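You operate a simulated robot arm through the tools that you are given. There is no shell and no other tool.

Carry out the task below with a simulated robot arm. There is one attempt and no reset: what you move stays moved.

Task
Scrub the greasy filter clean in the ribbed tray with the purple pad.
Fine: leave the pad on the island top and lay the filter beside the tray, on the tank tap's side. What is to be rubbed or washed off counts as gone when no trace of it is left.

The check looks at the end state, three seconds after you hand in, the way a careful person would. Anything else that was tipped, shoved, dropped, spilled or broken makes it a failure.

Robot
A 6-joint arm with a two-finger parallel gripper, fixed in place. Base frame: the origin is on the floor under the middle of its stand, x ahead of it, y to its left, z up; the work surface is at about z = 80. Readings come in cm, degrees, newtons and seconds.
It reaches about 131.3 cm from its shoulder. Its first joint turns from -166.0 to 166.0 degrees. Payload 3.43 kg.
The TCP is the grasp point between the finger pads, 3.4 cm short of the fingertips. In the tool frame z runs along the fingers and y along their closing line. Largest opening 12.8 cm; finger width 2.4, thickness 1.2; the body of the gripper, 4.8 by 13 cm, starts 9.6 cm behind the TCP.
Orientation is that of the tool frame in the base frame, as a unit quaternion [x, y, z, w]. With the fingers straight down and closing along the base's y, the tool's x points along the base's -x, its y along +y and its z along -z.

Tools
- The arm moves only by the tool move_arm. Its argument "commands" is a list of rows, each a list of 2 entries, a list of its own where there are three numbers: the shift along the tool's x, y, z in cm, then the turn, a rotation vector about the tool's x, y, z in degrees. In form: [[[tx, ty, tz], [ax, ay, az]], ...]. A call has 1 to 20 rows; each row is the pose to reach, as a shift and turn from the pose commanded when the call began, along the tool's axes at that moment. "jaw" is the closure, from 0 (fully open) to 1 (shut), set as the call begins (left out, the last holds). Each row takes 0.2 s and may step no farther than 5 cm and 8.6 degrees from the row before; otherwise, or with a gripper value out of range, the whole call is refused. Where a pose cannot be reached the arm comes as near as it can. A force on the tool above 40 N (or 10 N above the force at the start of the call, whichever is more), or a blocked arm, ends the call early, and 0.2 s more pass. Each finger travels about 15.3 cm/s and halts on what it meets, pressing with about 39 N; the grip force reading is that of the motor and also rises with nothing between the fingers. The clock runs only during rows and for 0.2 s after the last one: add rows that repeat a pose to give the fingers time. The reply holds the time, the measured pose of the TCP, the force on the tool along the base axes, the opening and the grip force, in the units named above and with some noise, with the torque about the TCP (base axes, N m) and any sound that the robot's microphone picked up.
- Cameras (640 x 400 px; columns grow to the right, rows downward): "scene" is fixed at [39.86, -65.01, 157.66]; the picture's right is [0.67, -0.74, 0.00], its down [-0.63, -0.57, -0.54] and it looks along [0.40, 0.36, -0.84] (base axes); focal length 286 px, centre (320, 200). "wrist" rides on the gripper at [7.6, -1.1, -16] in the tool frame; the picture's right is [0.15, 0.99, 0.00], its down [-0.88, 0.13, -0.46] and it looks along [-0.45, 0.07, 0.89] (tool axes); focal length 234 px, centre (320, 200). There is no depth. A picture from a camera that has moved, and an enlarged one, comes with that camera's place and axes in the base frame and with its lens.
- camera(camera): a new picture of that camera. It takes no simulated time.
- zoom(camera, box): a new picture of the part [left, top, right, bottom] of that camera's present view, enlarged. It takes no simulated time.
- hand_in(): hands the job in; it is judged then, once.

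Places have to be worked out from the pictures, the camera data and where the tool is seen. Open the gripper and draw the arm clear of the work before you hand the job in, unless the task says otherwise.

The tools are called after "Call:" as name(argument=value, ...) on one line, values as JSON. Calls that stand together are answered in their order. move_arm: Moves the arm, as the interface text tells. Its arguments: {"type":"object","properties":{"commands":{"type":"array","items":{"type":"array"}},"jaw":{"type":"number"}},"required":["commands"]} The other tools are called the same way: camera (camera) takes a picture; zoom (camera, box) takes an enlarged picture of a part of a camera's view; hand_in () hands the job in.

At the start:

```text
t: 0.0
tcp_pos: [69.66, 20.93, 106.97]
tool_rot: [-0.001, 1.0, 0.0, 0.001]
ft_force: [0.8, 0.1, 0.5]
wrist_torque: [0.0, 0.0, 0.02]
width: 12.79
grip_force: 0.0
```

scene: 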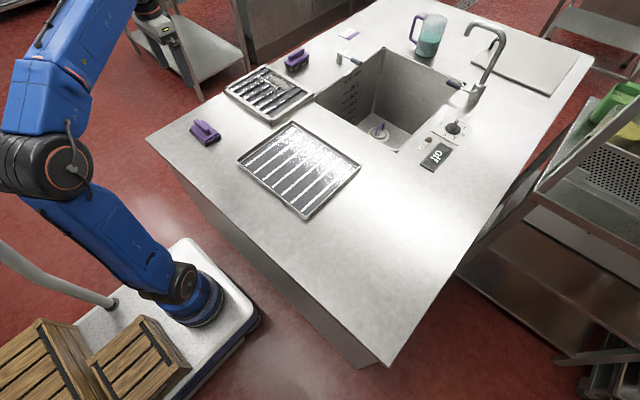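
wrist: 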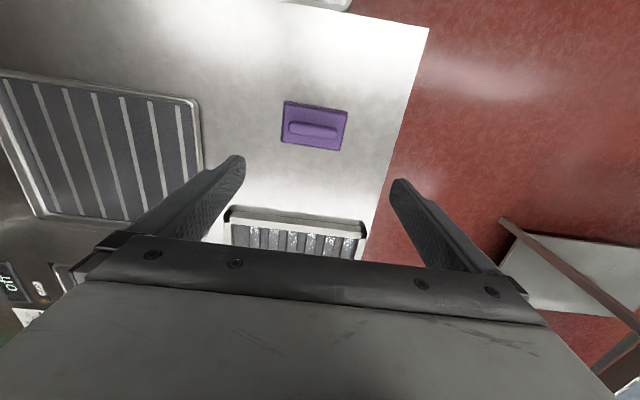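

I start by looking closely at the scene to identify the filter, the tray, the pads, the sink and the taps.

Call:
zoom(camera="scene", box=[180, 30, 380, 155])

Call:
zoom(camera="scene", box=[220, 100, 400, 220])

Call:
zoom(camera="scene", box=[320, 0, 560, 190])

Call:
zoom(camera="wrist", box=[180, 60, 420, 260])

```text
3.20 times, centred on (280, 92) of scene
camera zoom: at [39.86, -65.01, 157.66], right [0.67, -0.74, 0.0], down [-0.63, -0.57, -0.54], along [0.4, 0.36, -0.84], focal length 916 px, centre (448, 544)
```

zoom: 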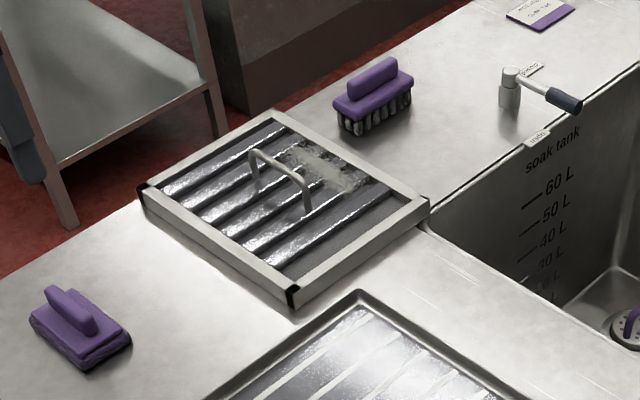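

```text
3.33 times, centred on (310, 160) of scene
camera zoom: at [39.86, -65.01, 157.66], right [0.67, -0.74, 0.0], down [-0.63, -0.57, -0.54], along [0.4, 0.36, -0.84], focal length 954 px, centre (353, 333)
```

zoom: 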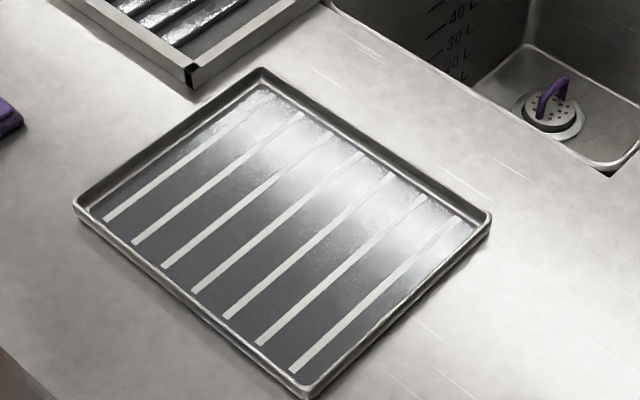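

```text
2.11 times, centred on (440, 95) of scene
camera zoom: at [39.86, -65.01, 157.66], right [0.67, -0.74, 0.0], down [-0.63, -0.57, -0.54], along [0.4, 0.36, -0.84], focal length 603 px, centre (67, 421)
```

zoom: 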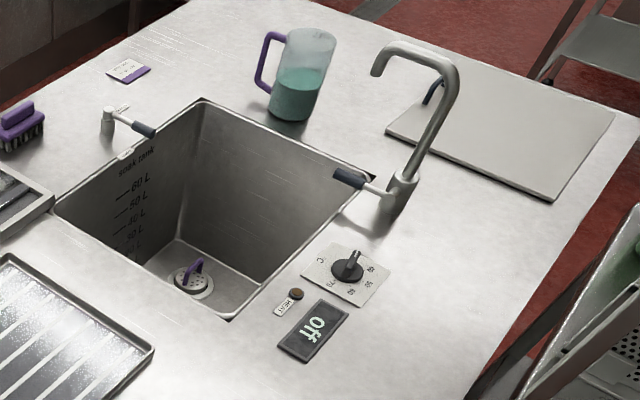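

```text
2.00 times, centred on (300, 160) of wrist
camera zoom: at [62.15, 19.76, 122.83], right [-0.15, 0.99, 0.0], down [0.88, 0.13, 0.46], along [0.45, 0.07, -0.89], focal length 468 px, centre (360, 280)
```

zoom: 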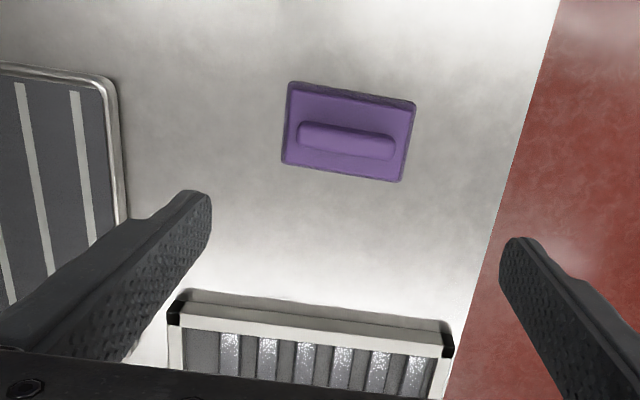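

The filter is the framed baffle box with the D-handle and a yellowish patch; the ribbed tray lies in front of it, and there are two purple tools (a flat pad and a bristle brush). I zoom in on the labels, taps and card next.

Call:
zoom(camera="scene", box=[320, 20, 400, 70])

Call:
zoom(camera="scene", box=[400, 80, 500, 180])

Call:
zoom(camera="scene", box=[220, 60, 320, 130])

Call:
zoom(camera="scene", box=[180, 110, 240, 150])

Call:
zoom(camera="scene", box=[390, 0, 530, 110])

Call:
zoom(camera="scene", box=[500, 60, 640, 400])

```text
8.00 times, centred on (360, 45) of scene
camera zoom: at [39.86, -65.01, 157.66], right [0.67, -0.74, 0.0], down [-0.63, -0.57, -0.54], along [0.4, 0.36, -0.84], focal length 2290 px, centre (0, 1440)
```

zoom: 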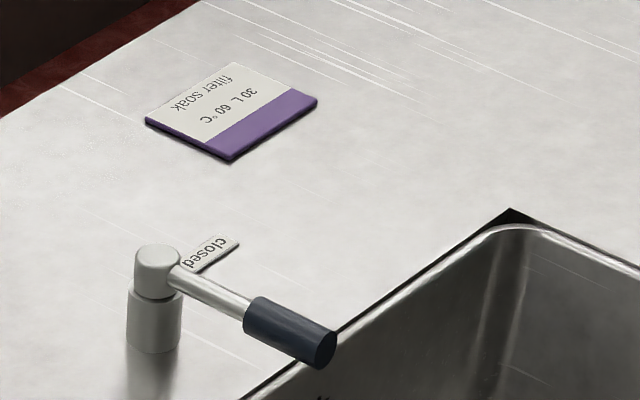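

```text
4.00 times, centred on (450, 130) of scene
camera zoom: at [39.86, -65.01, 157.66], right [0.67, -0.74, 0.0], down [-0.63, -0.57, -0.54], along [0.4, 0.36, -0.84], focal length 1145 px, centre (-200, 480)
```

zoom: 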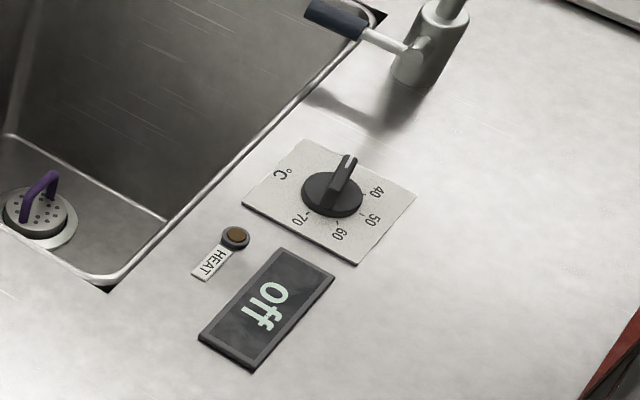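

```text
5.71 times, centred on (270, 95) of scene
camera zoom: at [39.86, -65.01, 157.66], right [0.67, -0.74, 0.0], down [-0.63, -0.57, -0.54], along [0.4, 0.36, -0.84], focal length 1636 px, centre (606, 800)
```

zoom: 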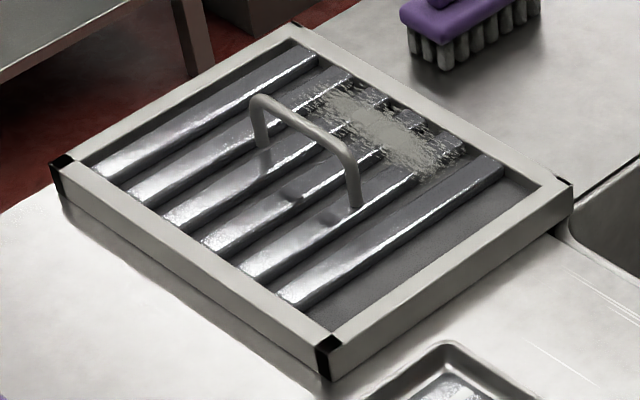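

```text
10.00 times, centred on (210, 130) of scene
camera zoom: at [39.86, -65.01, 157.66], right [0.67, -0.74, 0.0], down [-0.63, -0.57, -0.54], along [0.4, 0.36, -0.84], focal length 2863 px, centre (1420, 900)
```

zoom: 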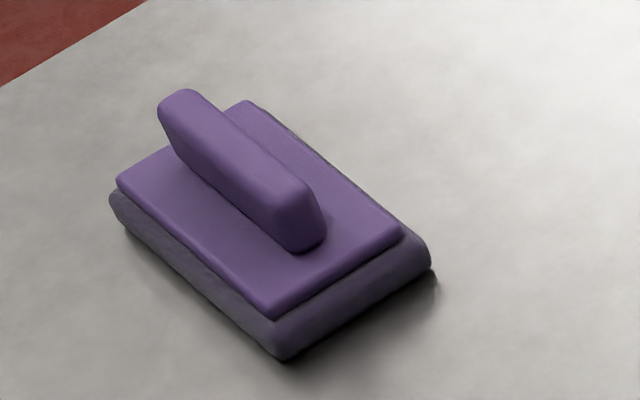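

```text
3.64 times, centred on (460, 55) of scene
camera zoom: at [39.86, -65.01, 157.66], right [0.67, -0.74, 0.0], down [-0.63, -0.57, -0.54], along [0.4, 0.36, -0.84], focal length 1041 px, centre (-189, 727)
```

zoom: 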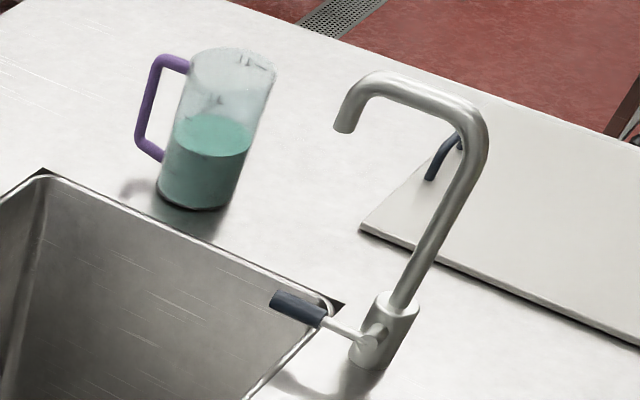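

```text
1.18 times, centred on (570, 230) of scene
camera zoom: at [39.86, -65.01, 157.66], right [0.67, -0.74, 0.0], down [-0.63, -0.57, -0.54], along [0.4, 0.36, -0.84], focal length 337 px, centre (26, 165)
```

zoom: 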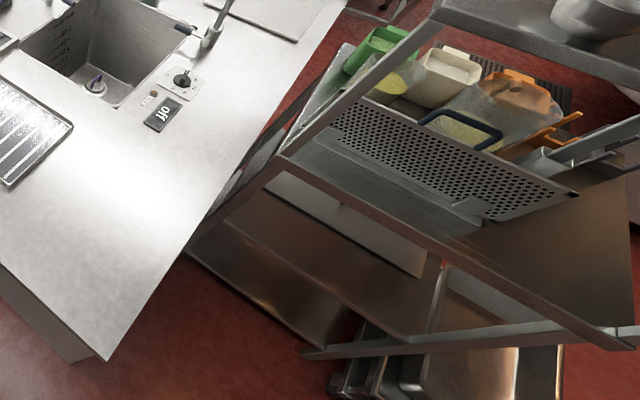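

The card says "filter soak 30 L 60 °C", the short lever (near 144,13) is tagged "closed", and the gooseneck (near 155,-46) looks like the fill tap. I raise and shift the arm so the wrist camera can look down on the filter and tray together, and I zoom in on the lever's tape.

Call:
zoom(camera="scene", box=[325, 45, 375, 85])

Call:
move_arm(commands=[[[-2.66, -2.6, -1.6], [0, 0, 0]], [[-5.32, -5.2, -3.2], [0, 0, 0]], [[-7.98, -7.8, -4.8], [0, 0, 0]], [[-10.64, -10.4, -6.4], [0, 0, 0]], [[-13.3, -13, -8], [0, 0, 0]], [[-13.3, -13, -8], [0, 0, 0]]])

Call:
camera(camera="wrist")

```text
10.00 times, centred on (350, 65) of scene
camera zoom: at [39.86, -65.01, 157.66], right [0.67, -0.74, 0.0], down [-0.63, -0.57, -0.54], along [0.4, 0.36, -0.84], focal length 2863 px, centre (20, 1550)
```

zoom: 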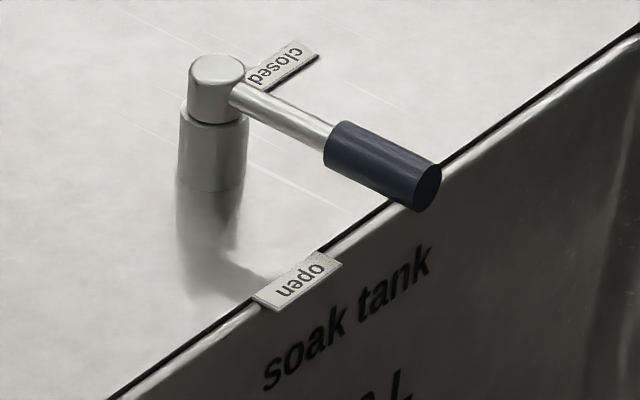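

```text
t: 1.4
tcp_pos: [82.91, 7.9, 115.05]
tool_rot: [0.0, 1.0, 0.0, 0.0]
ft_force: [0.3, -0.4, 0.0]
wrist_torque: [0.01, -0.02, -0.01]
width: 12.83
grip_force: 0.0
```

```text
taken
camera wrist: at [75.42, 6.79, 130.87], right [-0.15, 0.99, 0.0], down [0.88, 0.13, 0.46], along [0.45, 0.07, -0.89], focal length 234 px, centre (320, 200)
```

wrist: 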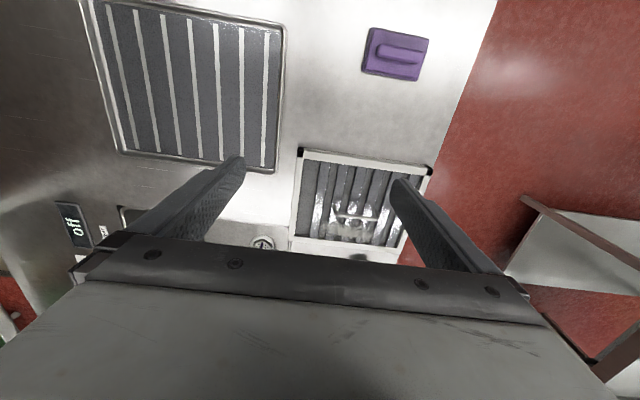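

The lever is a drain valve (open/closed tags), so the tank tap is the gooseneck on the -y side. I turn the tool -90° about its axis and go over the filter's near end so the wrist camera looks along +y at the filter.

Call:
move_arm(commands=[[[-1.5, -0.5, 0.2], [0, 0, -8.2]], [[-3.0, -1.0, 0.4], [0, 0, -16.4]], [[-4.5, -1.5, 0.6], [0, 0, -24.6]], [[-6.0, -2.0, 0.8], [0, 0, -32.8]], [[-7.5, -2.5, 1.0], [0, 0, -41]], [[-9, -3, 1.2], [0, 0, -49.2]], [[-10.5, -3.5, 1.4], [0, 0, -57.4]], [[-12, -4, 1.6], [0, 0, -65.6]], [[-13.5, -4.5, 1.8], [0, 0, -73.8]], [[-15, -5, 2], [0, 0, -82]], [[-17, -6, 3], [0, 0, -90]], [[-17, -6, 3], [0, 0, -90]]])

Call:
camera(camera="wrist")

Call:
camera(camera="scene")

```text
t: 4.0
tcp_pos: [98.27, 1.54, 109.22]
tool_rot: [-0.707, 0.708, -0.004, 0.003]
ft_force: [0.1, 0.2, 0.3]
wrist_torque: [0.01, -0.01, 0.01]
width: 12.8
grip_force: 0.2
out of reach, approached as far as the arm can: row 3, 4, 5, 6, 7, 8, 9, 10, 11, 12
```

```text
taken
camera wrist: at [99.38, -6.03, 125.02], right [-0.99, -0.15, -0.01], down [-0.13, 0.88, 0.46], along [-0.06, 0.45, -0.89], focal length 234 px, centre (320, 200)
```

wrist: 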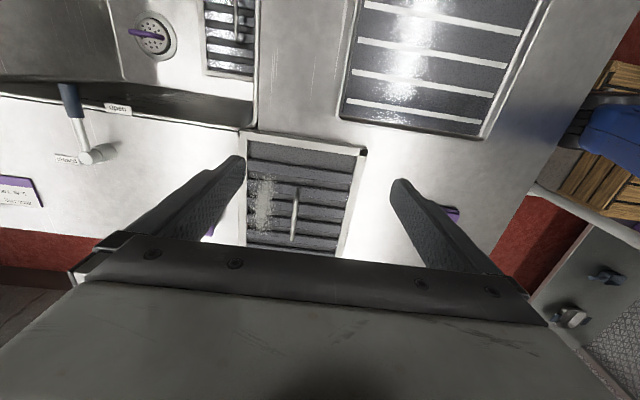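

```text
taken
```

scene: 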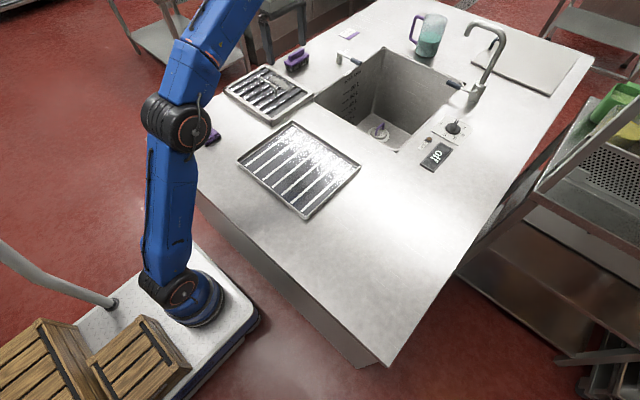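

The arm reached (98.3, 1.5, 109.2), its limit at that height; lower poses should be reachable. I zoom in on the wrist view to measure the filter, its handle and grease patch.

Call:
zoom(camera="wrist", box=[200, 110, 400, 250])

Call:
zoom(camera="scene", box=[220, 0, 340, 80])

```text
2.86 times, centred on (300, 180) of wrist
camera zoom: at [99.38, -6.03, 125.02], right [-0.99, -0.15, -0.01], down [-0.13, 0.88, 0.46], along [-0.06, 0.45, -0.89], focal length 669 px, centre (377, 257)
```

zoom: 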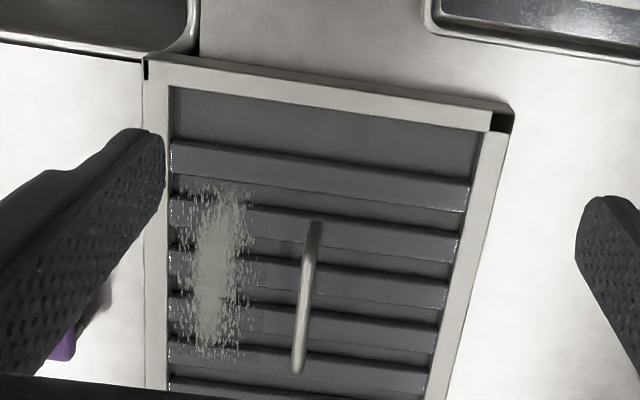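

```text
5.00 times, centred on (280, 40) of scene
camera zoom: at [39.86, -65.01, 157.66], right [0.67, -0.74, 0.0], down [-0.63, -0.57, -0.54], along [0.4, 0.36, -0.84], focal length 1431 px, centre (520, 1000)
```

zoom: 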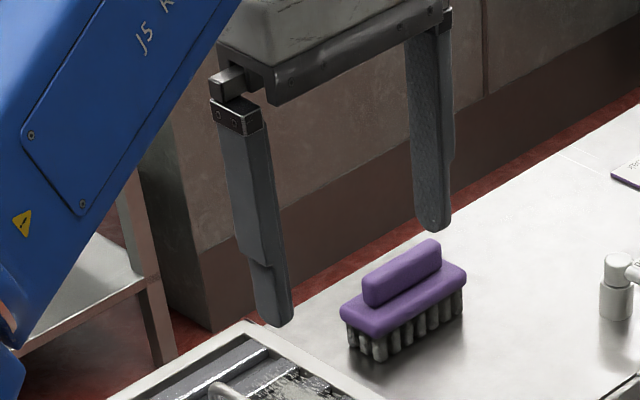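

The filter spans about x 89.7–112.3, y 3.5–32.5, handle bar along y near (101, 17.5, 87), grease patch at x 104.6–110.5, y 11.5–26. I move over the handle and lower so the wrist camera sees the whole filter.

Call:
move_arm(commands=[[[-3.6, -0.3, 1.8], [0, 0, 0]], [[-7.2, -0.6, 3.6], [0, 0, 0]], [[-10.9, -0.9, 5.4], [0, 0, 0]], [[-14.5, -1.2, 7.2], [0, 0, 0]], [[-14.5, -1.2, 7.2], [0, 0, 0]]])

Call:
zoom(camera="wrist", box=[160, 0, 480, 260])

Call:
zoom(camera="scene", box=[200, 0, 360, 130])

```text
t: 5.2
tcp_pos: [99.54, 16.19, 102.04]
tool_rot: [-0.707, 0.707, 0.0, 0.001]
ft_force: [-0.1, 0.3, -0.1]
wrist_torque: [-0.02, 0.01, -0.03]
width: 12.81
grip_force: 0.1
```

```text
1.54 times, centred on (320, 130) of wrist
camera zoom: at [100.6, 8.55, 117.93], right [-0.99, -0.15, 0.0], down [-0.13, 0.88, 0.46], along [-0.07, 0.45, -0.89], focal length 360 px, centre (320, 308)
```

zoom: 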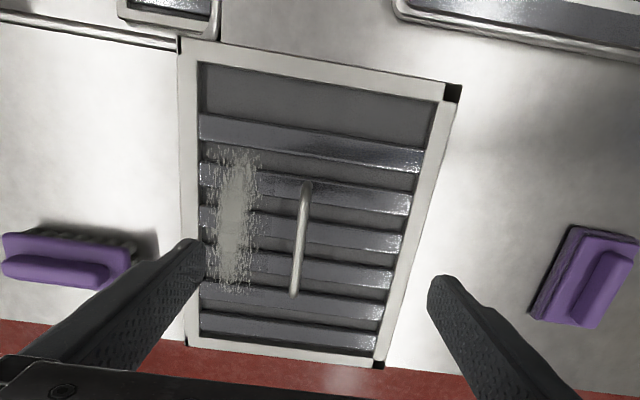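

```text
3.08 times, centred on (280, 65) of scene
camera zoom: at [39.86, -65.01, 157.66], right [0.67, -0.74, 0.0], down [-0.63, -0.57, -0.54], along [0.4, 0.36, -0.84], focal length 881 px, centre (443, 615)
```

zoom: 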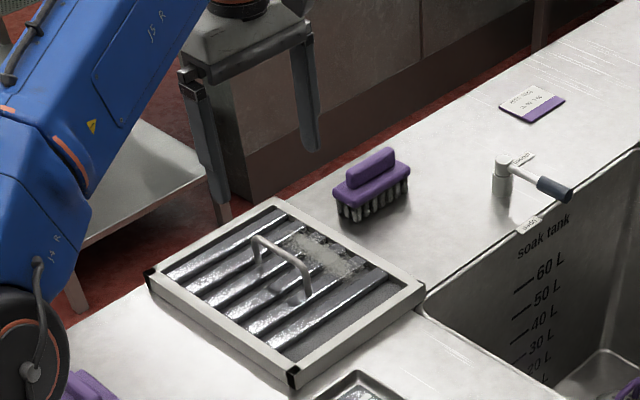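

The filter outline comes out at x 89.5–112.2, y 4.3–32.6 with the handle centre near (100.9, 18.1, 86.8). I now go above the tray to measure it equally precisely before carrying the filter there.

Call:
move_arm(commands=[[[3.86, 2, -1.33], [0, 0, 0]], [[7.7, 4, -2.67], [0, 0, 0]], [[11.57, 6, -4], [0, 0, 0]], [[15.4, 8, -5.33], [0, 0, 0]], [[19.3, 10, -6.67], [0, 0, 0]], [[23.1, 12, -8], [0, 0, 0]], [[27, 14, -9.3], [0, 0, 0]], [[30.8, 16, -10.7], [0, 0, 0]], [[34.7, 18, -12], [0, 0, 0]], [[34.7, 18, -12], [0, 0, 0]]])

Call:
zoom(camera="wrist", box=[160, 0, 480, 260])

Call:
zoom(camera="scene", box=[220, 100, 380, 230])

```text
t: 7.4
tcp_pos: [81.34, -18.59, 113.92]
tool_rot: [0.708, -0.707, 0.0, -0.001]
ft_force: [0.7, 0.1, 0.4]
wrist_torque: [-0.02, -0.01, -0.03]
width: 12.81
grip_force: 0.0
```

```text
1.54 times, centred on (320, 130) of wrist
camera zoom: at [82.44, -26.1, 129.79], right [-0.99, -0.15, 0.0], down [-0.13, 0.88, 0.46], along [-0.07, 0.45, -0.89], focal length 360 px, centre (320, 308)
```

zoom: 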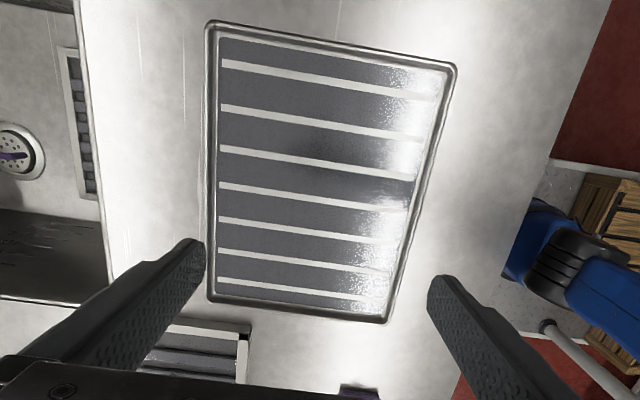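

```text
3.08 times, centred on (300, 165) of scene
camera zoom: at [39.86, -65.01, 157.66], right [0.67, -0.74, 0.0], down [-0.63, -0.57, -0.54], along [0.4, 0.36, -0.84], focal length 881 px, centre (382, 308)
```

zoom: 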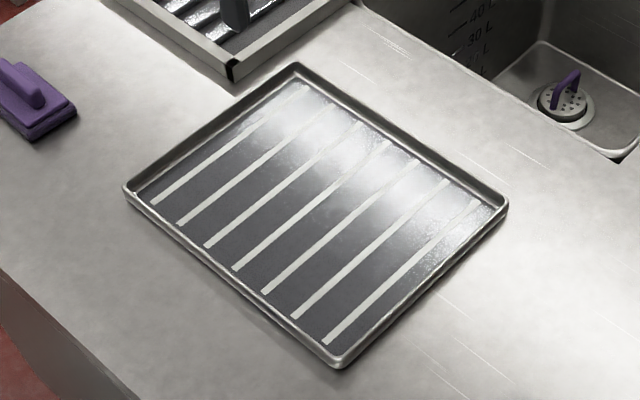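

Tray outline: x 68.2–95.5, y -34.15 to -0.83 (centre about 81.9, -17.5); the filter (22.7 × 28.3) fits with ~1.5 cm clearance a side, and both are nearly parallel. I return to just above the filter handle for the grasp.

Call:
move_arm(commands=[[[-3.67, -1.95, 1.89], [0, 0, 0]], [[-7.34, -3.9, 3.78], [0, 0, 0]], [[-11, -5.86, 5.67], [0, 0, 0]], [[-14.68, -7.8, 7.56], [0, 0, 0]], [[-18.35, -9.77, 9.45], [0, 0, 0]], [[-22, -11.7, 11.34], [0, 0, 0]], [[-25.7, -13.67, 13.2], [0, 0, 0]], [[-29.35, -15.6, 15.1], [0, 0, 0]], [[-33, -17.6, 17], [0, 0, 0]], [[-36.69, -19.53, 18.9], [0, 0, 0]], [[-36.69, -19.53, 18.9], [0, 0, 0]]])

Call:
camera(camera="wrist")

Call:
zoom(camera="scene", box=[200, 20, 340, 130])

```text
t: 9.8
tcp_pos: [101.07, 18.26, 95.31]
tool_rot: [0.707, -0.707, 0.0, -0.001]
ft_force: [-0.2, -0.5, -0.6]
wrist_torque: [0.01, 0.01, 0.01]
width: 12.8
grip_force: 0.0
```

```text
taken
camera wrist: at [102.17, 10.66, 111.04], right [-0.99, -0.15, 0.0], down [-0.13, 0.88, 0.46], along [-0.07, 0.45, -0.89], focal length 234 px, centre (320, 200)
```

wrist: 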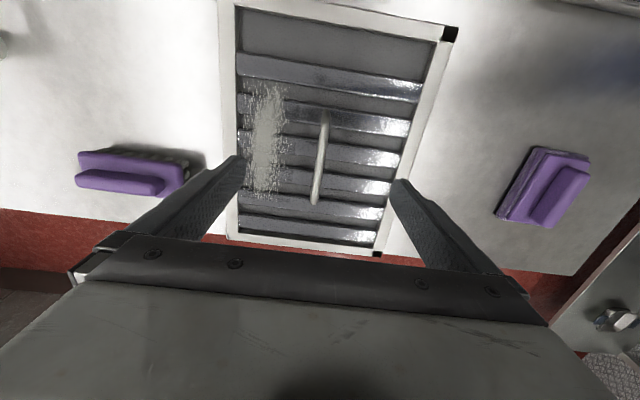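

```text
3.64 times, centred on (270, 75) of scene
camera zoom: at [39.86, -65.01, 157.66], right [0.67, -0.74, 0.0], down [-0.63, -0.57, -0.54], along [0.4, 0.36, -0.84], focal length 1041 px, centre (502, 654)
```

zoom: 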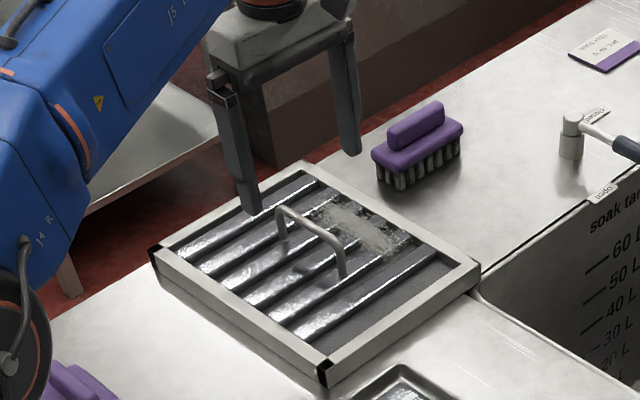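

The bar is centred under the fingers (101.0, 18.3). I descend to TCP z ≈ 87.5 so the fingers straddle the handle bar above the baffles.

Call:
move_arm(commands=[[[0, 0, 2.6], [0, 0, 0]], [[0, 0, 5.2], [0, 0, 0]], [[0, 0, 7.8], [0, 0, 0]], [[0, 0, 7.8], [0, 0, 0]]])

Call:
zoom(camera="scene", box=[220, 30, 340, 130])

Call:
zoom(camera="wrist", box=[200, 100, 440, 260])

```text
t: 10.8
tcp_pos: [101.0, 18.32, 87.28]
tool_rot: [-0.707, 0.707, -0.001, 0.001]
ft_force: [-0.1, -0.2, -0.1]
wrist_torque: [-0.01, -0.02, 0.02]
width: 12.78
grip_force: 0.1
```

```text
4.00 times, centred on (280, 80) of scene
camera zoom: at [39.86, -65.01, 157.66], right [0.67, -0.74, 0.0], down [-0.63, -0.57, -0.54], along [0.4, 0.36, -0.84], focal length 1145 px, centre (480, 680)
```

zoom: 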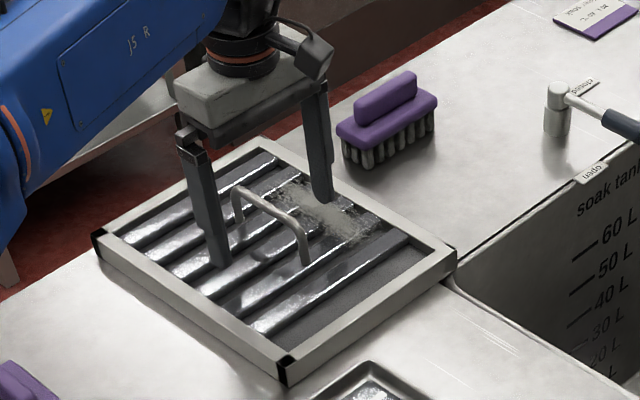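

```text
2.50 times, centred on (320, 180) of wrist
camera zoom: at [102.11, 10.63, 103.15], right [-0.99, -0.15, 0.0], down [-0.13, 0.88, 0.46], along [-0.06, 0.45, -0.89], focal length 585 px, centre (320, 250)
```

zoom: 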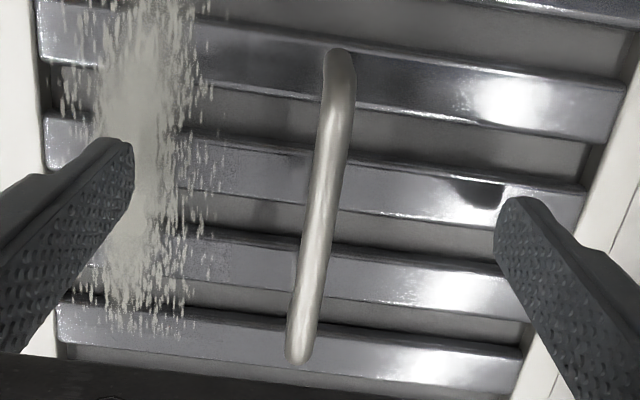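

The fingers straddle the bar, centred. I close the jaw on the handle, holding still.

Call:
move_arm(commands=[[[0, 0, 0], [0, 0, 0]], [[0, 0, 0], [0, 0, 0]], [[0, 0, 0], [0, 0, 0]], [[0, 0, 0], [0, 0, 0]], [[0, 0, 0], [0, 0, 0]]], jaw=1)

Call:
zoom(camera="scene", box=[220, 30, 340, 130])

Call:
zoom(camera="wrist", box=[200, 60, 440, 260])

```text
t: 12.0
tcp_pos: [100.8, 18.07, 87.26]
tool_rot: [-0.707, 0.707, 0.0, 0.0]
ft_force: [2.9, -0.1, 0.0]
wrist_torque: [0.05, -0.02, -0.01]
width: 0.97
grip_force: 39.1
```

```text
4.00 times, centred on (280, 80) of scene
camera zoom: at [39.86, -65.01, 157.66], right [0.67, -0.74, 0.0], down [-0.63, -0.57, -0.54], along [0.4, 0.36, -0.84], focal length 1145 px, centre (480, 680)
```

zoom: 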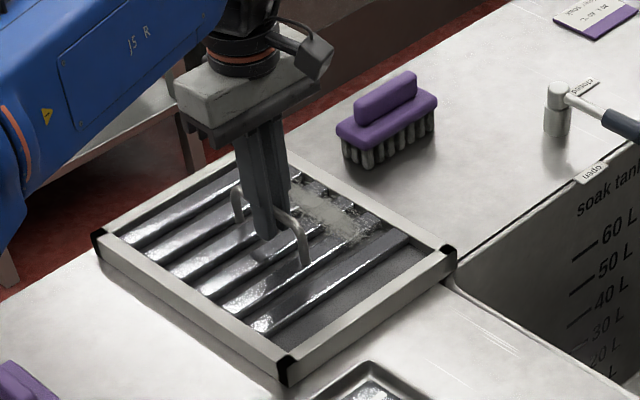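

```text
2.00 times, centred on (320, 160) of wrist
camera zoom: at [102.12, 10.63, 103.16], right [-0.99, -0.15, 0.0], down [-0.13, 0.88, 0.46], along [-0.06, 0.45, -0.89], focal length 468 px, centre (320, 280)
```

zoom: 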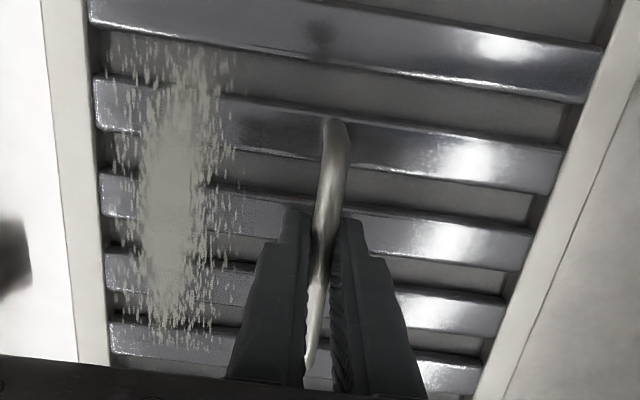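

The jaw holds the bar at 0.97 cm. I lift by a few centimetres slowly and check the weight and tilt.

Call:
move_arm(commands=[[[0, 0, -0.5], [0, 0, 0]], [[0, 0, -1.5], [0, 0, 0]], [[0, 0, -3], [0, 0, 0]], [[0, 0, -4.5], [0, 0, 0]], [[0, 0, -4.5], [0, 0, 0]]])

Call:
zoom(camera="scene", box=[200, 10, 360, 140])

Call:
camera(camera="wrist")

```text
t: 13.2
tcp_pos: [101.02, 18.07, 91.69]
tool_rot: [0.708, -0.707, 0.001, -0.001]
ft_force: [0.4, 1.4, -7.6]
wrist_torque: [-0.04, -0.01, 0.0]
width: 0.96
grip_force: 38.4
```

```text
3.08 times, centred on (280, 75) of scene
camera zoom: at [39.86, -65.01, 157.66], right [0.67, -0.74, 0.0], down [-0.63, -0.57, -0.54], along [0.4, 0.36, -0.84], focal length 881 px, centre (443, 585)
```

zoom: 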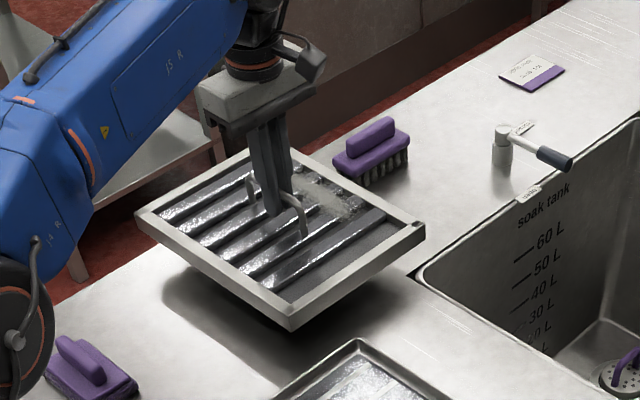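

```text
taken
camera wrist: at [102.16, 10.59, 107.6], right [-0.99, -0.15, 0.0], down [-0.13, 0.88, 0.46], along [-0.07, 0.45, -0.89], focal length 234 px, centre (320, 200)
```

wrist: 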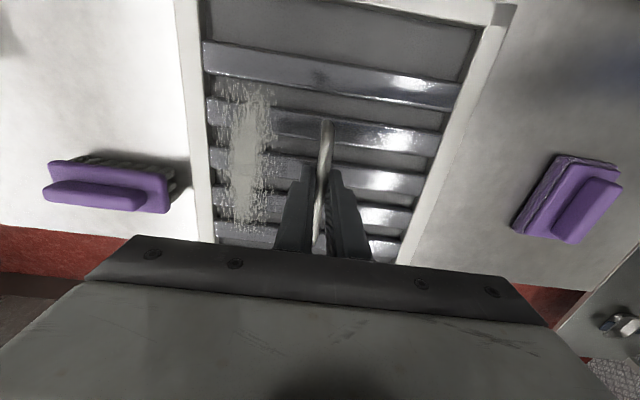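

The filter weighs about 0.8 kg and hangs level. I carry it to above the tray (shift −19.0 in x, −35.95 in y, up 3).

Call:
move_arm(commands=[[[0, 0, -1.5], [0, 0, 0]], [[1.5, 0.8, -3], [0, 0, 0]], [[4.5, 2.4, -3], [0, 0, 0]], [[8, 4.2, -3], [0, 0, 0]], [[12, 6.3, -3], [0, 0, 0]], [[16, 8.45, -3], [0, 0, 0]], [[20, 10.56, -3], [0, 0, 0]], [[24, 12.67, -3], [0, 0, 0]], [[28, 14.78, -3], [0, 0, 0]], [[31.5, 16.63, -3], [0, 0, 0]], [[34, 17.95, -3], [0, 0, 0]], [[35.5, 18.74, -3], [0, 0, 0]], [[35.95, 18.98, -3], [0, 0, 0]], [[35.95, 18.98, -3], [0, 0, 0]]])

Call:
zoom(camera="scene", box=[200, 70, 400, 230])

Call:
camera(camera="wrist")

```text
t: 16.2
tcp_pos: [82.04, -17.67, 94.74]
tool_rot: [-0.707, 0.707, 0.0, 0.001]
ft_force: [0.0, -0.3, -7.8]
wrist_torque: [-0.08, 0.0, -0.02]
width: 0.93
grip_force: 38.8
```

```text
2.50 times, centred on (300, 150) of scene
camera zoom: at [39.86, -65.01, 157.66], right [0.67, -0.74, 0.0], down [-0.63, -0.57, -0.54], along [0.4, 0.36, -0.84], focal length 716 px, centre (370, 325)
```

zoom: 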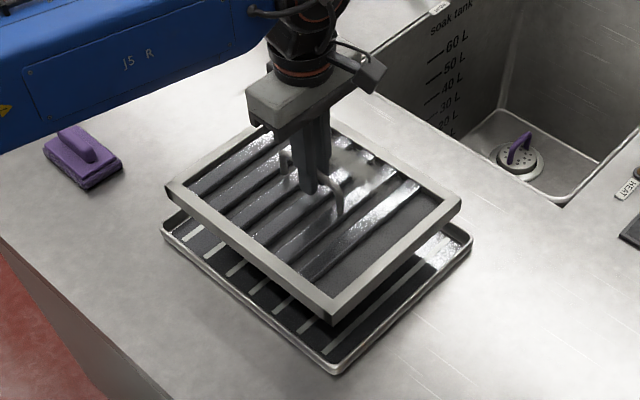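

```text
taken
camera wrist: at [83.14, -25.4, 110.64], right [-0.99, -0.15, 0.0], down [-0.13, 0.88, 0.46], along [-0.07, 0.45, -0.89], focal length 234 px, centre (320, 200)
```

wrist: 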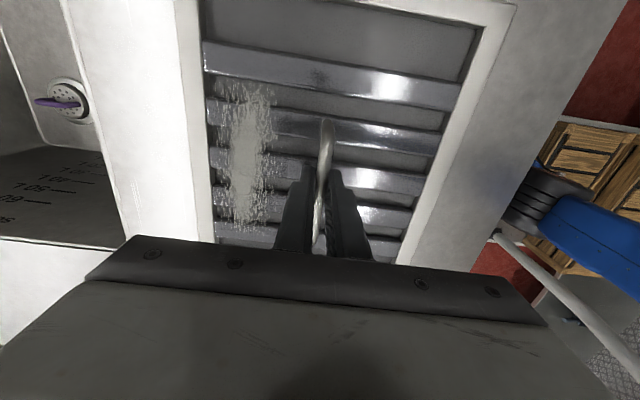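

The filter hovers over the tray. I lower by 4.3 cm so its bottom is just above the rim, then check alignment.

Call:
move_arm(commands=[[[0, 0, 1.5], [0, 0, 0]], [[0, 0, 3], [0, 0, 0]], [[0, 0, 4.3], [0, 0, 0]], [[0, 0, 4.3], [0, 0, 0]]])

Call:
zoom(camera="scene", box=[220, 90, 380, 230])

Call:
zoom(camera="wrist", box=[120, 0, 560, 260])

```text
t: 17.2
tcp_pos: [81.99, -17.77, 90.41]
tool_rot: [-0.707, 0.707, -0.001, 0.002]
ft_force: [-0.3, -0.3, -7.7]
wrist_torque: [-0.06, 0.0, 0.02]
width: 0.94
grip_force: 39.2
```

```text
2.86 times, centred on (300, 160) of scene
camera zoom: at [39.86, -65.01, 157.66], right [0.67, -0.74, 0.0], down [-0.63, -0.57, -0.54], along [0.4, 0.36, -0.84], focal length 818 px, centre (377, 314)
```

zoom: 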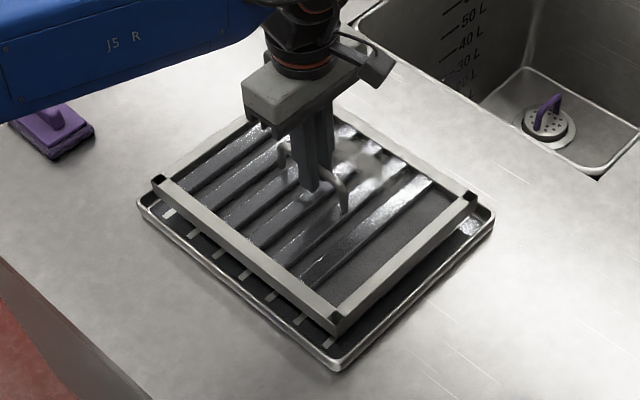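

```text
1.45 times, centred on (340, 130) of wrist
camera zoom: at [83.14, -25.34, 106.3], right [-0.99, -0.15, 0.0], down [-0.13, 0.88, 0.46], along [-0.07, 0.45, -0.89], focal length 341 px, centre (291, 302)
```

zoom: 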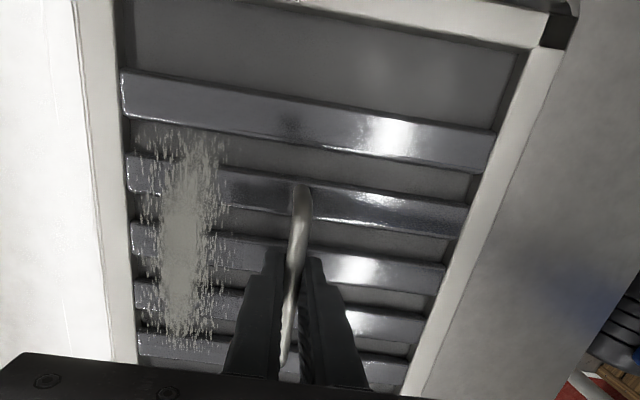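

Filter corners sit roughly centred within the tray outline (≈2 cm inside the outer rim all round). I lower further in small steps and watch the force.

Call:
move_arm(commands=[[[0, 0, 0.8], [0, 0, 0]], [[0, 0, 1.5], [0, 0, 0]], [[0, 0, 2.0], [0, 0, 0]], [[0, 0, 2.3], [0, 0, 0]], [[0, 0, 2.3], [0, 0, 0]]])

Call:
zoom(camera="scene", box=[220, 90, 380, 230])

```text
t: 18.4
tcp_pos: [81.93, -17.69, 88.12]
tool_rot: [0.707, -0.707, 0.0, -0.001]
ft_force: [0.2, -0.1, -8.2]
wrist_torque: [-0.05, 0.01, 0.0]
width: 0.95
grip_force: 38.8
```

```text
2.86 times, centred on (300, 160) of scene
camera zoom: at [39.86, -65.01, 157.66], right [0.67, -0.74, 0.0], down [-0.63, -0.57, -0.54], along [0.4, 0.36, -0.84], focal length 818 px, centre (377, 314)
```

zoom: 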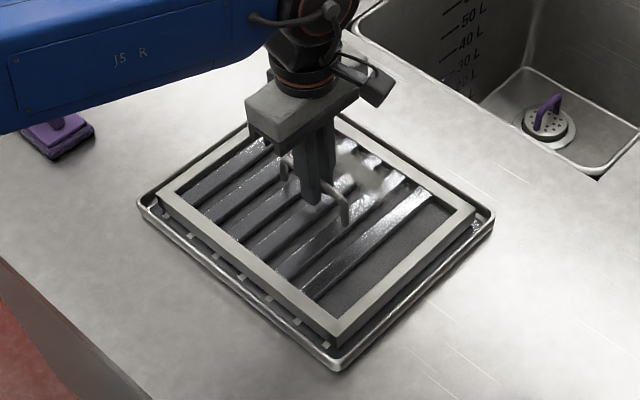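

It is inside the rim and still hanging free (−8.2 N). I continue down gently.

Call:
move_arm(commands=[[[0, 0, 0.2], [0, 0, 0]], [[0, 0, 0.4], [0, 0, 0]], [[0, 0, 0.4], [0, 0, 0]]])

```text
t: 19.2
tcp_pos: [81.97, -17.73, 87.81]
tool_rot: [-0.707, 0.707, 0.0, 0.0]
ft_force: [-0.6, 0.0, -8.1]
wrist_torque: [-0.03, 0.01, 0.0]
width: 0.96
grip_force: 38.6
```

Still free; I go down a little more.

Call:
move_arm(commands=[[[0, 0, 0.15], [0, 0, 0]], [[0, 0, 0.3], [0, 0, 0]], [[0, 0, 0.3], [0, 0, 0]]])

```text
t: 20.0
tcp_pos: [82.08, -17.78, 87.67]
tool_rot: [-0.707, 0.707, -0.004, 0.002]
ft_force: [9.6, -1.3, 31.8]
wrist_torque: [-0.01, -0.08, -0.01]
width: 0.94
grip_force: 39.0
```

Contact: +31.8 N up. I back off 0.15 cm to rest it lightly.

Call:
move_arm(commands=[[[0, 0, -0.08], [0, 0, 0]], [[0, 0, -0.15], [0, 0, 0]], [[0, 0, -0.15], [0, 0, 0]]])

Call:
zoom(camera="scene", box=[220, 90, 380, 230])

```text
t: 20.8
tcp_pos: [82.01, -17.79, 87.56]
tool_rot: [-0.707, 0.707, 0.0, 0.001]
ft_force: [11.2, -1.3, 20.8]
wrist_torque: [-0.54, -0.1, -0.01]
width: 0.97
grip_force: 39.3
```

```text
2.86 times, centred on (300, 160) of scene
camera zoom: at [39.86, -65.01, 157.66], right [0.67, -0.74, 0.0], down [-0.63, -0.57, -0.54], along [0.4, 0.36, -0.84], focal length 818 px, centre (377, 314)
```

zoom: 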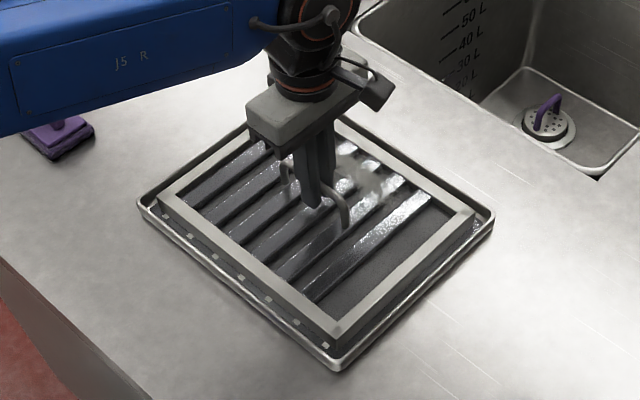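

Still pressing at about 21 N; I back off a touch more so nothing springs when released.

Call:
move_arm(commands=[[[0, 0, -0.1], [0, 0, 0]], [[0, 0, -0.1], [0, 0, 0]]])

```text
t: 21.4
tcp_pos: [81.92, -17.87, 87.54]
tool_rot: [0.707, -0.707, 0.0, 0.001]
ft_force: [3.0, -2.1, 4.6]
wrist_torque: [-0.38, -0.05, 0.04]
width: 0.95
grip_force: 39.0
```

Light contact now (4.6 N). I open the jaw and rise straight up off the handle.

Call:
move_arm(commands=[[[0, 0, 0], [0, 0, 0]], [[0, 0, 0], [0, 0, 0]], [[0, 0, 0], [0, 0, 0]]], jaw=0.5)

Call:
move_arm(commands=[[[0, 0, -2], [0, 0, 0]], [[0, 0, -5], [0, 0, 0]], [[0, 0, -9], [0, 0, 0]], [[0, 0, -13], [0, 0, 0]], [[0, 0, -17], [0, 0, 0]], [[0, 0, -17], [0, 0, 0]]])

Call:
camera(camera="wrist")

Call:
zoom(camera="scene", box=[220, 90, 380, 230])

```text
t: 22.2
tcp_pos: [82.01, -17.84, 87.72]
tool_rot: [-0.707, 0.707, -0.001, 0.001]
ft_force: [0.0, 0.1, -0.4]
wrist_torque: [0.01, 0.02, 0.01]
width: 6.37
grip_force: 0.2
```

```text
t: 23.6
tcp_pos: [81.92, -17.73, 104.84]
tool_rot: [-0.707, 0.708, -0.001, 0.001]
ft_force: [-0.7, -0.5, 0.3]
wrist_torque: [-0.01, -0.04, 0.02]
width: 6.4
grip_force: 0.1
```

```text
taken
camera wrist: at [83.06, -25.36, 120.64], right [-0.99, -0.15, 0.0], down [-0.13, 0.88, 0.46], along [-0.07, 0.45, -0.89], focal length 234 px, centre (320, 200)
```

wrist: 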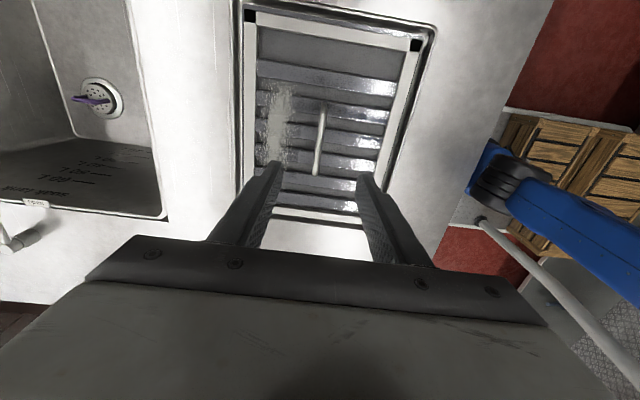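

```text
2.86 times, centred on (300, 160) of scene
camera zoom: at [39.86, -65.01, 157.66], right [0.67, -0.74, 0.0], down [-0.63, -0.57, -0.54], along [0.4, 0.36, -0.84], focal length 818 px, centre (377, 314)
```

zoom: 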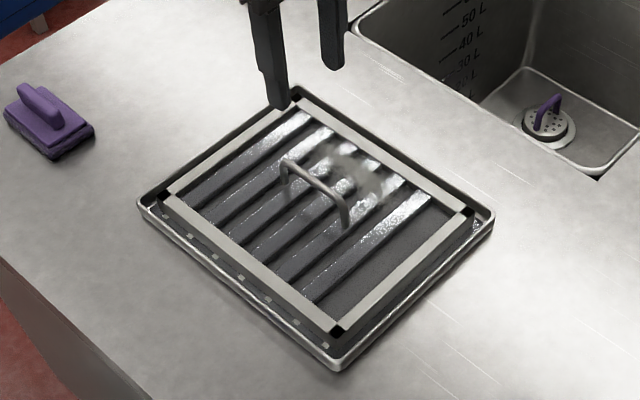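

The filter lies flat in the tray, grease patch up. Next I go over the purple pad near (69.3, 19.9), keeping the fingers set to close along x, across its ridge.

Call:
move_arm(commands=[[[-4.18, 1.4, 0.53], [0, 0, 0]], [[-8.36, 2.8, 1.07], [0, 0, 0]], [[-12.5, 4.2, 1.6], [0, 0, 0]], [[-16.7, 5.6, 2.1], [0, 0, 0]], [[-20.9, 7, 2.7], [0, 0, 0]], [[-25.1, 8.4, 3.2], [0, 0, 0]], [[-29.2, 9.8, 3.7], [0, 0, 0]], [[-33.4, 11.2, 4.3], [0, 0, 0]], [[-37.6, 12.6, 4.8], [0, 0, 0]], [[-37.6, 12.6, 4.8], [0, 0, 0]]])

Call:
zoom(camera="wrist", box=[200, 80, 440, 240])

Call:
zoom(camera="scene", box=[150, 60, 270, 160])

Call:
zoom(camera="scene", box=[220, 100, 380, 230])

```text
t: 25.8
tcp_pos: [69.31, 19.81, 99.84]
tool_rot: [-0.707, 0.707, -0.001, 0.001]
ft_force: [0.4, 0.6, 0.4]
wrist_torque: [0.04, -0.02, 0.01]
width: 6.39
grip_force: 0.2
```

```text
2.50 times, centred on (320, 160) of wrist
camera zoom: at [70.57, 12.29, 115.69], right [-0.99, -0.15, 0.0], down [-0.13, 0.88, 0.46], along [-0.06, 0.45, -0.89], focal length 585 px, centre (320, 300)
```

zoom: 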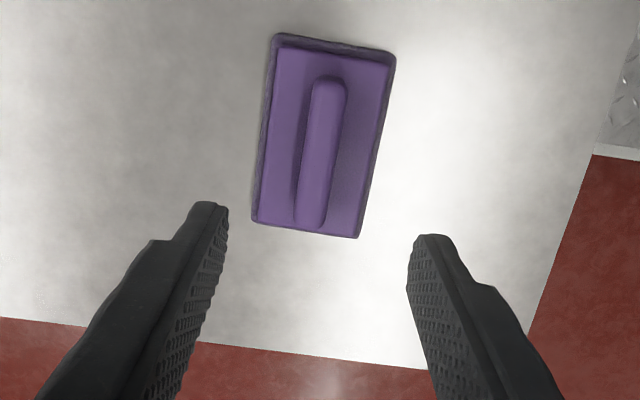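

```text
4.00 times, centred on (210, 110) of scene
camera zoom: at [39.86, -65.01, 157.66], right [0.67, -0.74, 0.0], down [-0.63, -0.57, -0.54], along [0.4, 0.36, -0.84], focal length 1145 px, centre (760, 560)
```

zoom: 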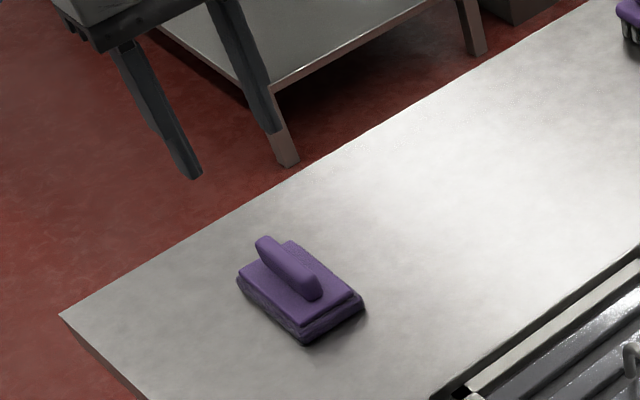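

```text
3.08 times, centred on (300, 165) of scene
camera zoom: at [39.86, -65.01, 157.66], right [0.67, -0.74, 0.0], down [-0.63, -0.57, -0.54], along [0.4, 0.36, -0.84], focal length 881 px, centre (382, 308)
```

zoom: 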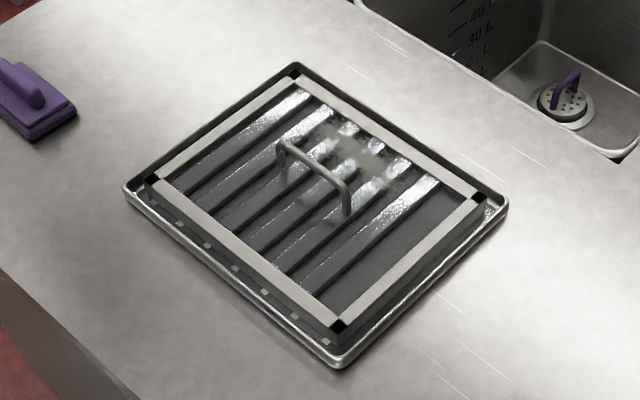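

The pad's ridge runs along y, centred near (69.6, 19.4), ridge top about z 85.5. I align and descend to just above the pad's plate, then approach gently.

Call:
move_arm(commands=[[[0.4, -0.3, 3], [0, 0, 0]], [[0.4, -0.3, 6.5], [0, 0, 0]], [[0.4, -0.3, 10], [0, 0, 0]], [[0.4, -0.3, 12], [0, 0, 0]], [[0.4, -0.3, 12.3], [0, 0, 0]], [[0.4, -0.3, 12.3], [0, 0, 0]]])

Call:
zoom(camera="wrist", box=[220, 120, 420, 250])

Call:
zoom(camera="scene", box=[160, 80, 260, 160])

```text
t: 27.2
tcp_pos: [69.64, 19.46, 87.47]
tool_rot: [-0.707, 0.707, 0.0, 0.001]
ft_force: [-0.4, -0.4, 0.4]
wrist_torque: [0.03, -0.01, 0.0]
width: 6.37
grip_force: 0.1
```

```text
3.08 times, centred on (320, 185) of wrist
camera zoom: at [70.86, 11.83, 103.39], right [-0.99, -0.15, 0.0], down [-0.13, 0.88, 0.46], along [-0.06, 0.45, -0.89], focal length 720 px, centre (320, 246)
```

zoom: 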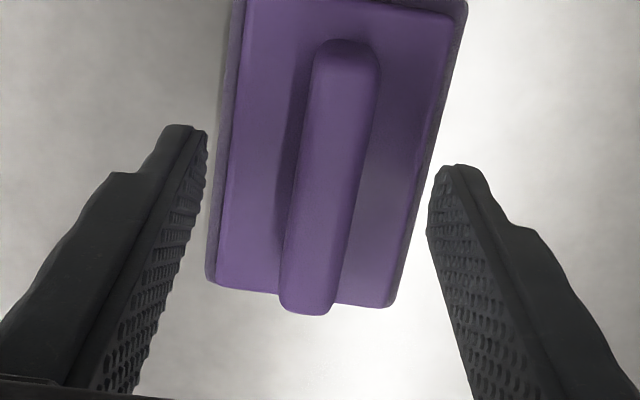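

```text
5.00 times, centred on (210, 120) of scene
camera zoom: at [39.86, -65.01, 157.66], right [0.67, -0.74, 0.0], down [-0.63, -0.57, -0.54], along [0.4, 0.36, -0.84], focal length 1431 px, centre (870, 600)
```

zoom: 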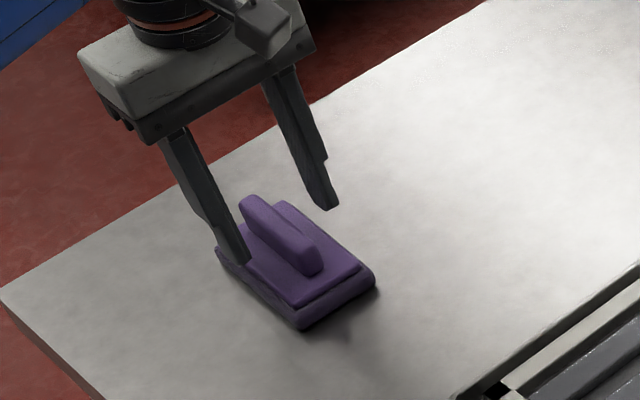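

The fingers straddle the ridge evenly; the plate top looks to be near z 82.4. I lower 1.1 cm more (tips ≈ 83.0) and then close.

Call:
move_arm(commands=[[[0.1, 0, 0.4], [0, 0, 0]], [[0.1, 0, 0.8], [0, 0, 0]], [[0.1, 0, 1.1], [0, 0, 0]], [[0.1, 0, 1.1], [0, 0, 0]]])

```text
t: 28.2
tcp_pos: [69.7, 19.27, 86.38]
tool_rot: [0.707, -0.707, 0.001, -0.001]
ft_force: [0.2, 0.4, -0.8]
wrist_torque: [-0.01, 0.02, -0.02]
width: 6.39
grip_force: 0.0
```

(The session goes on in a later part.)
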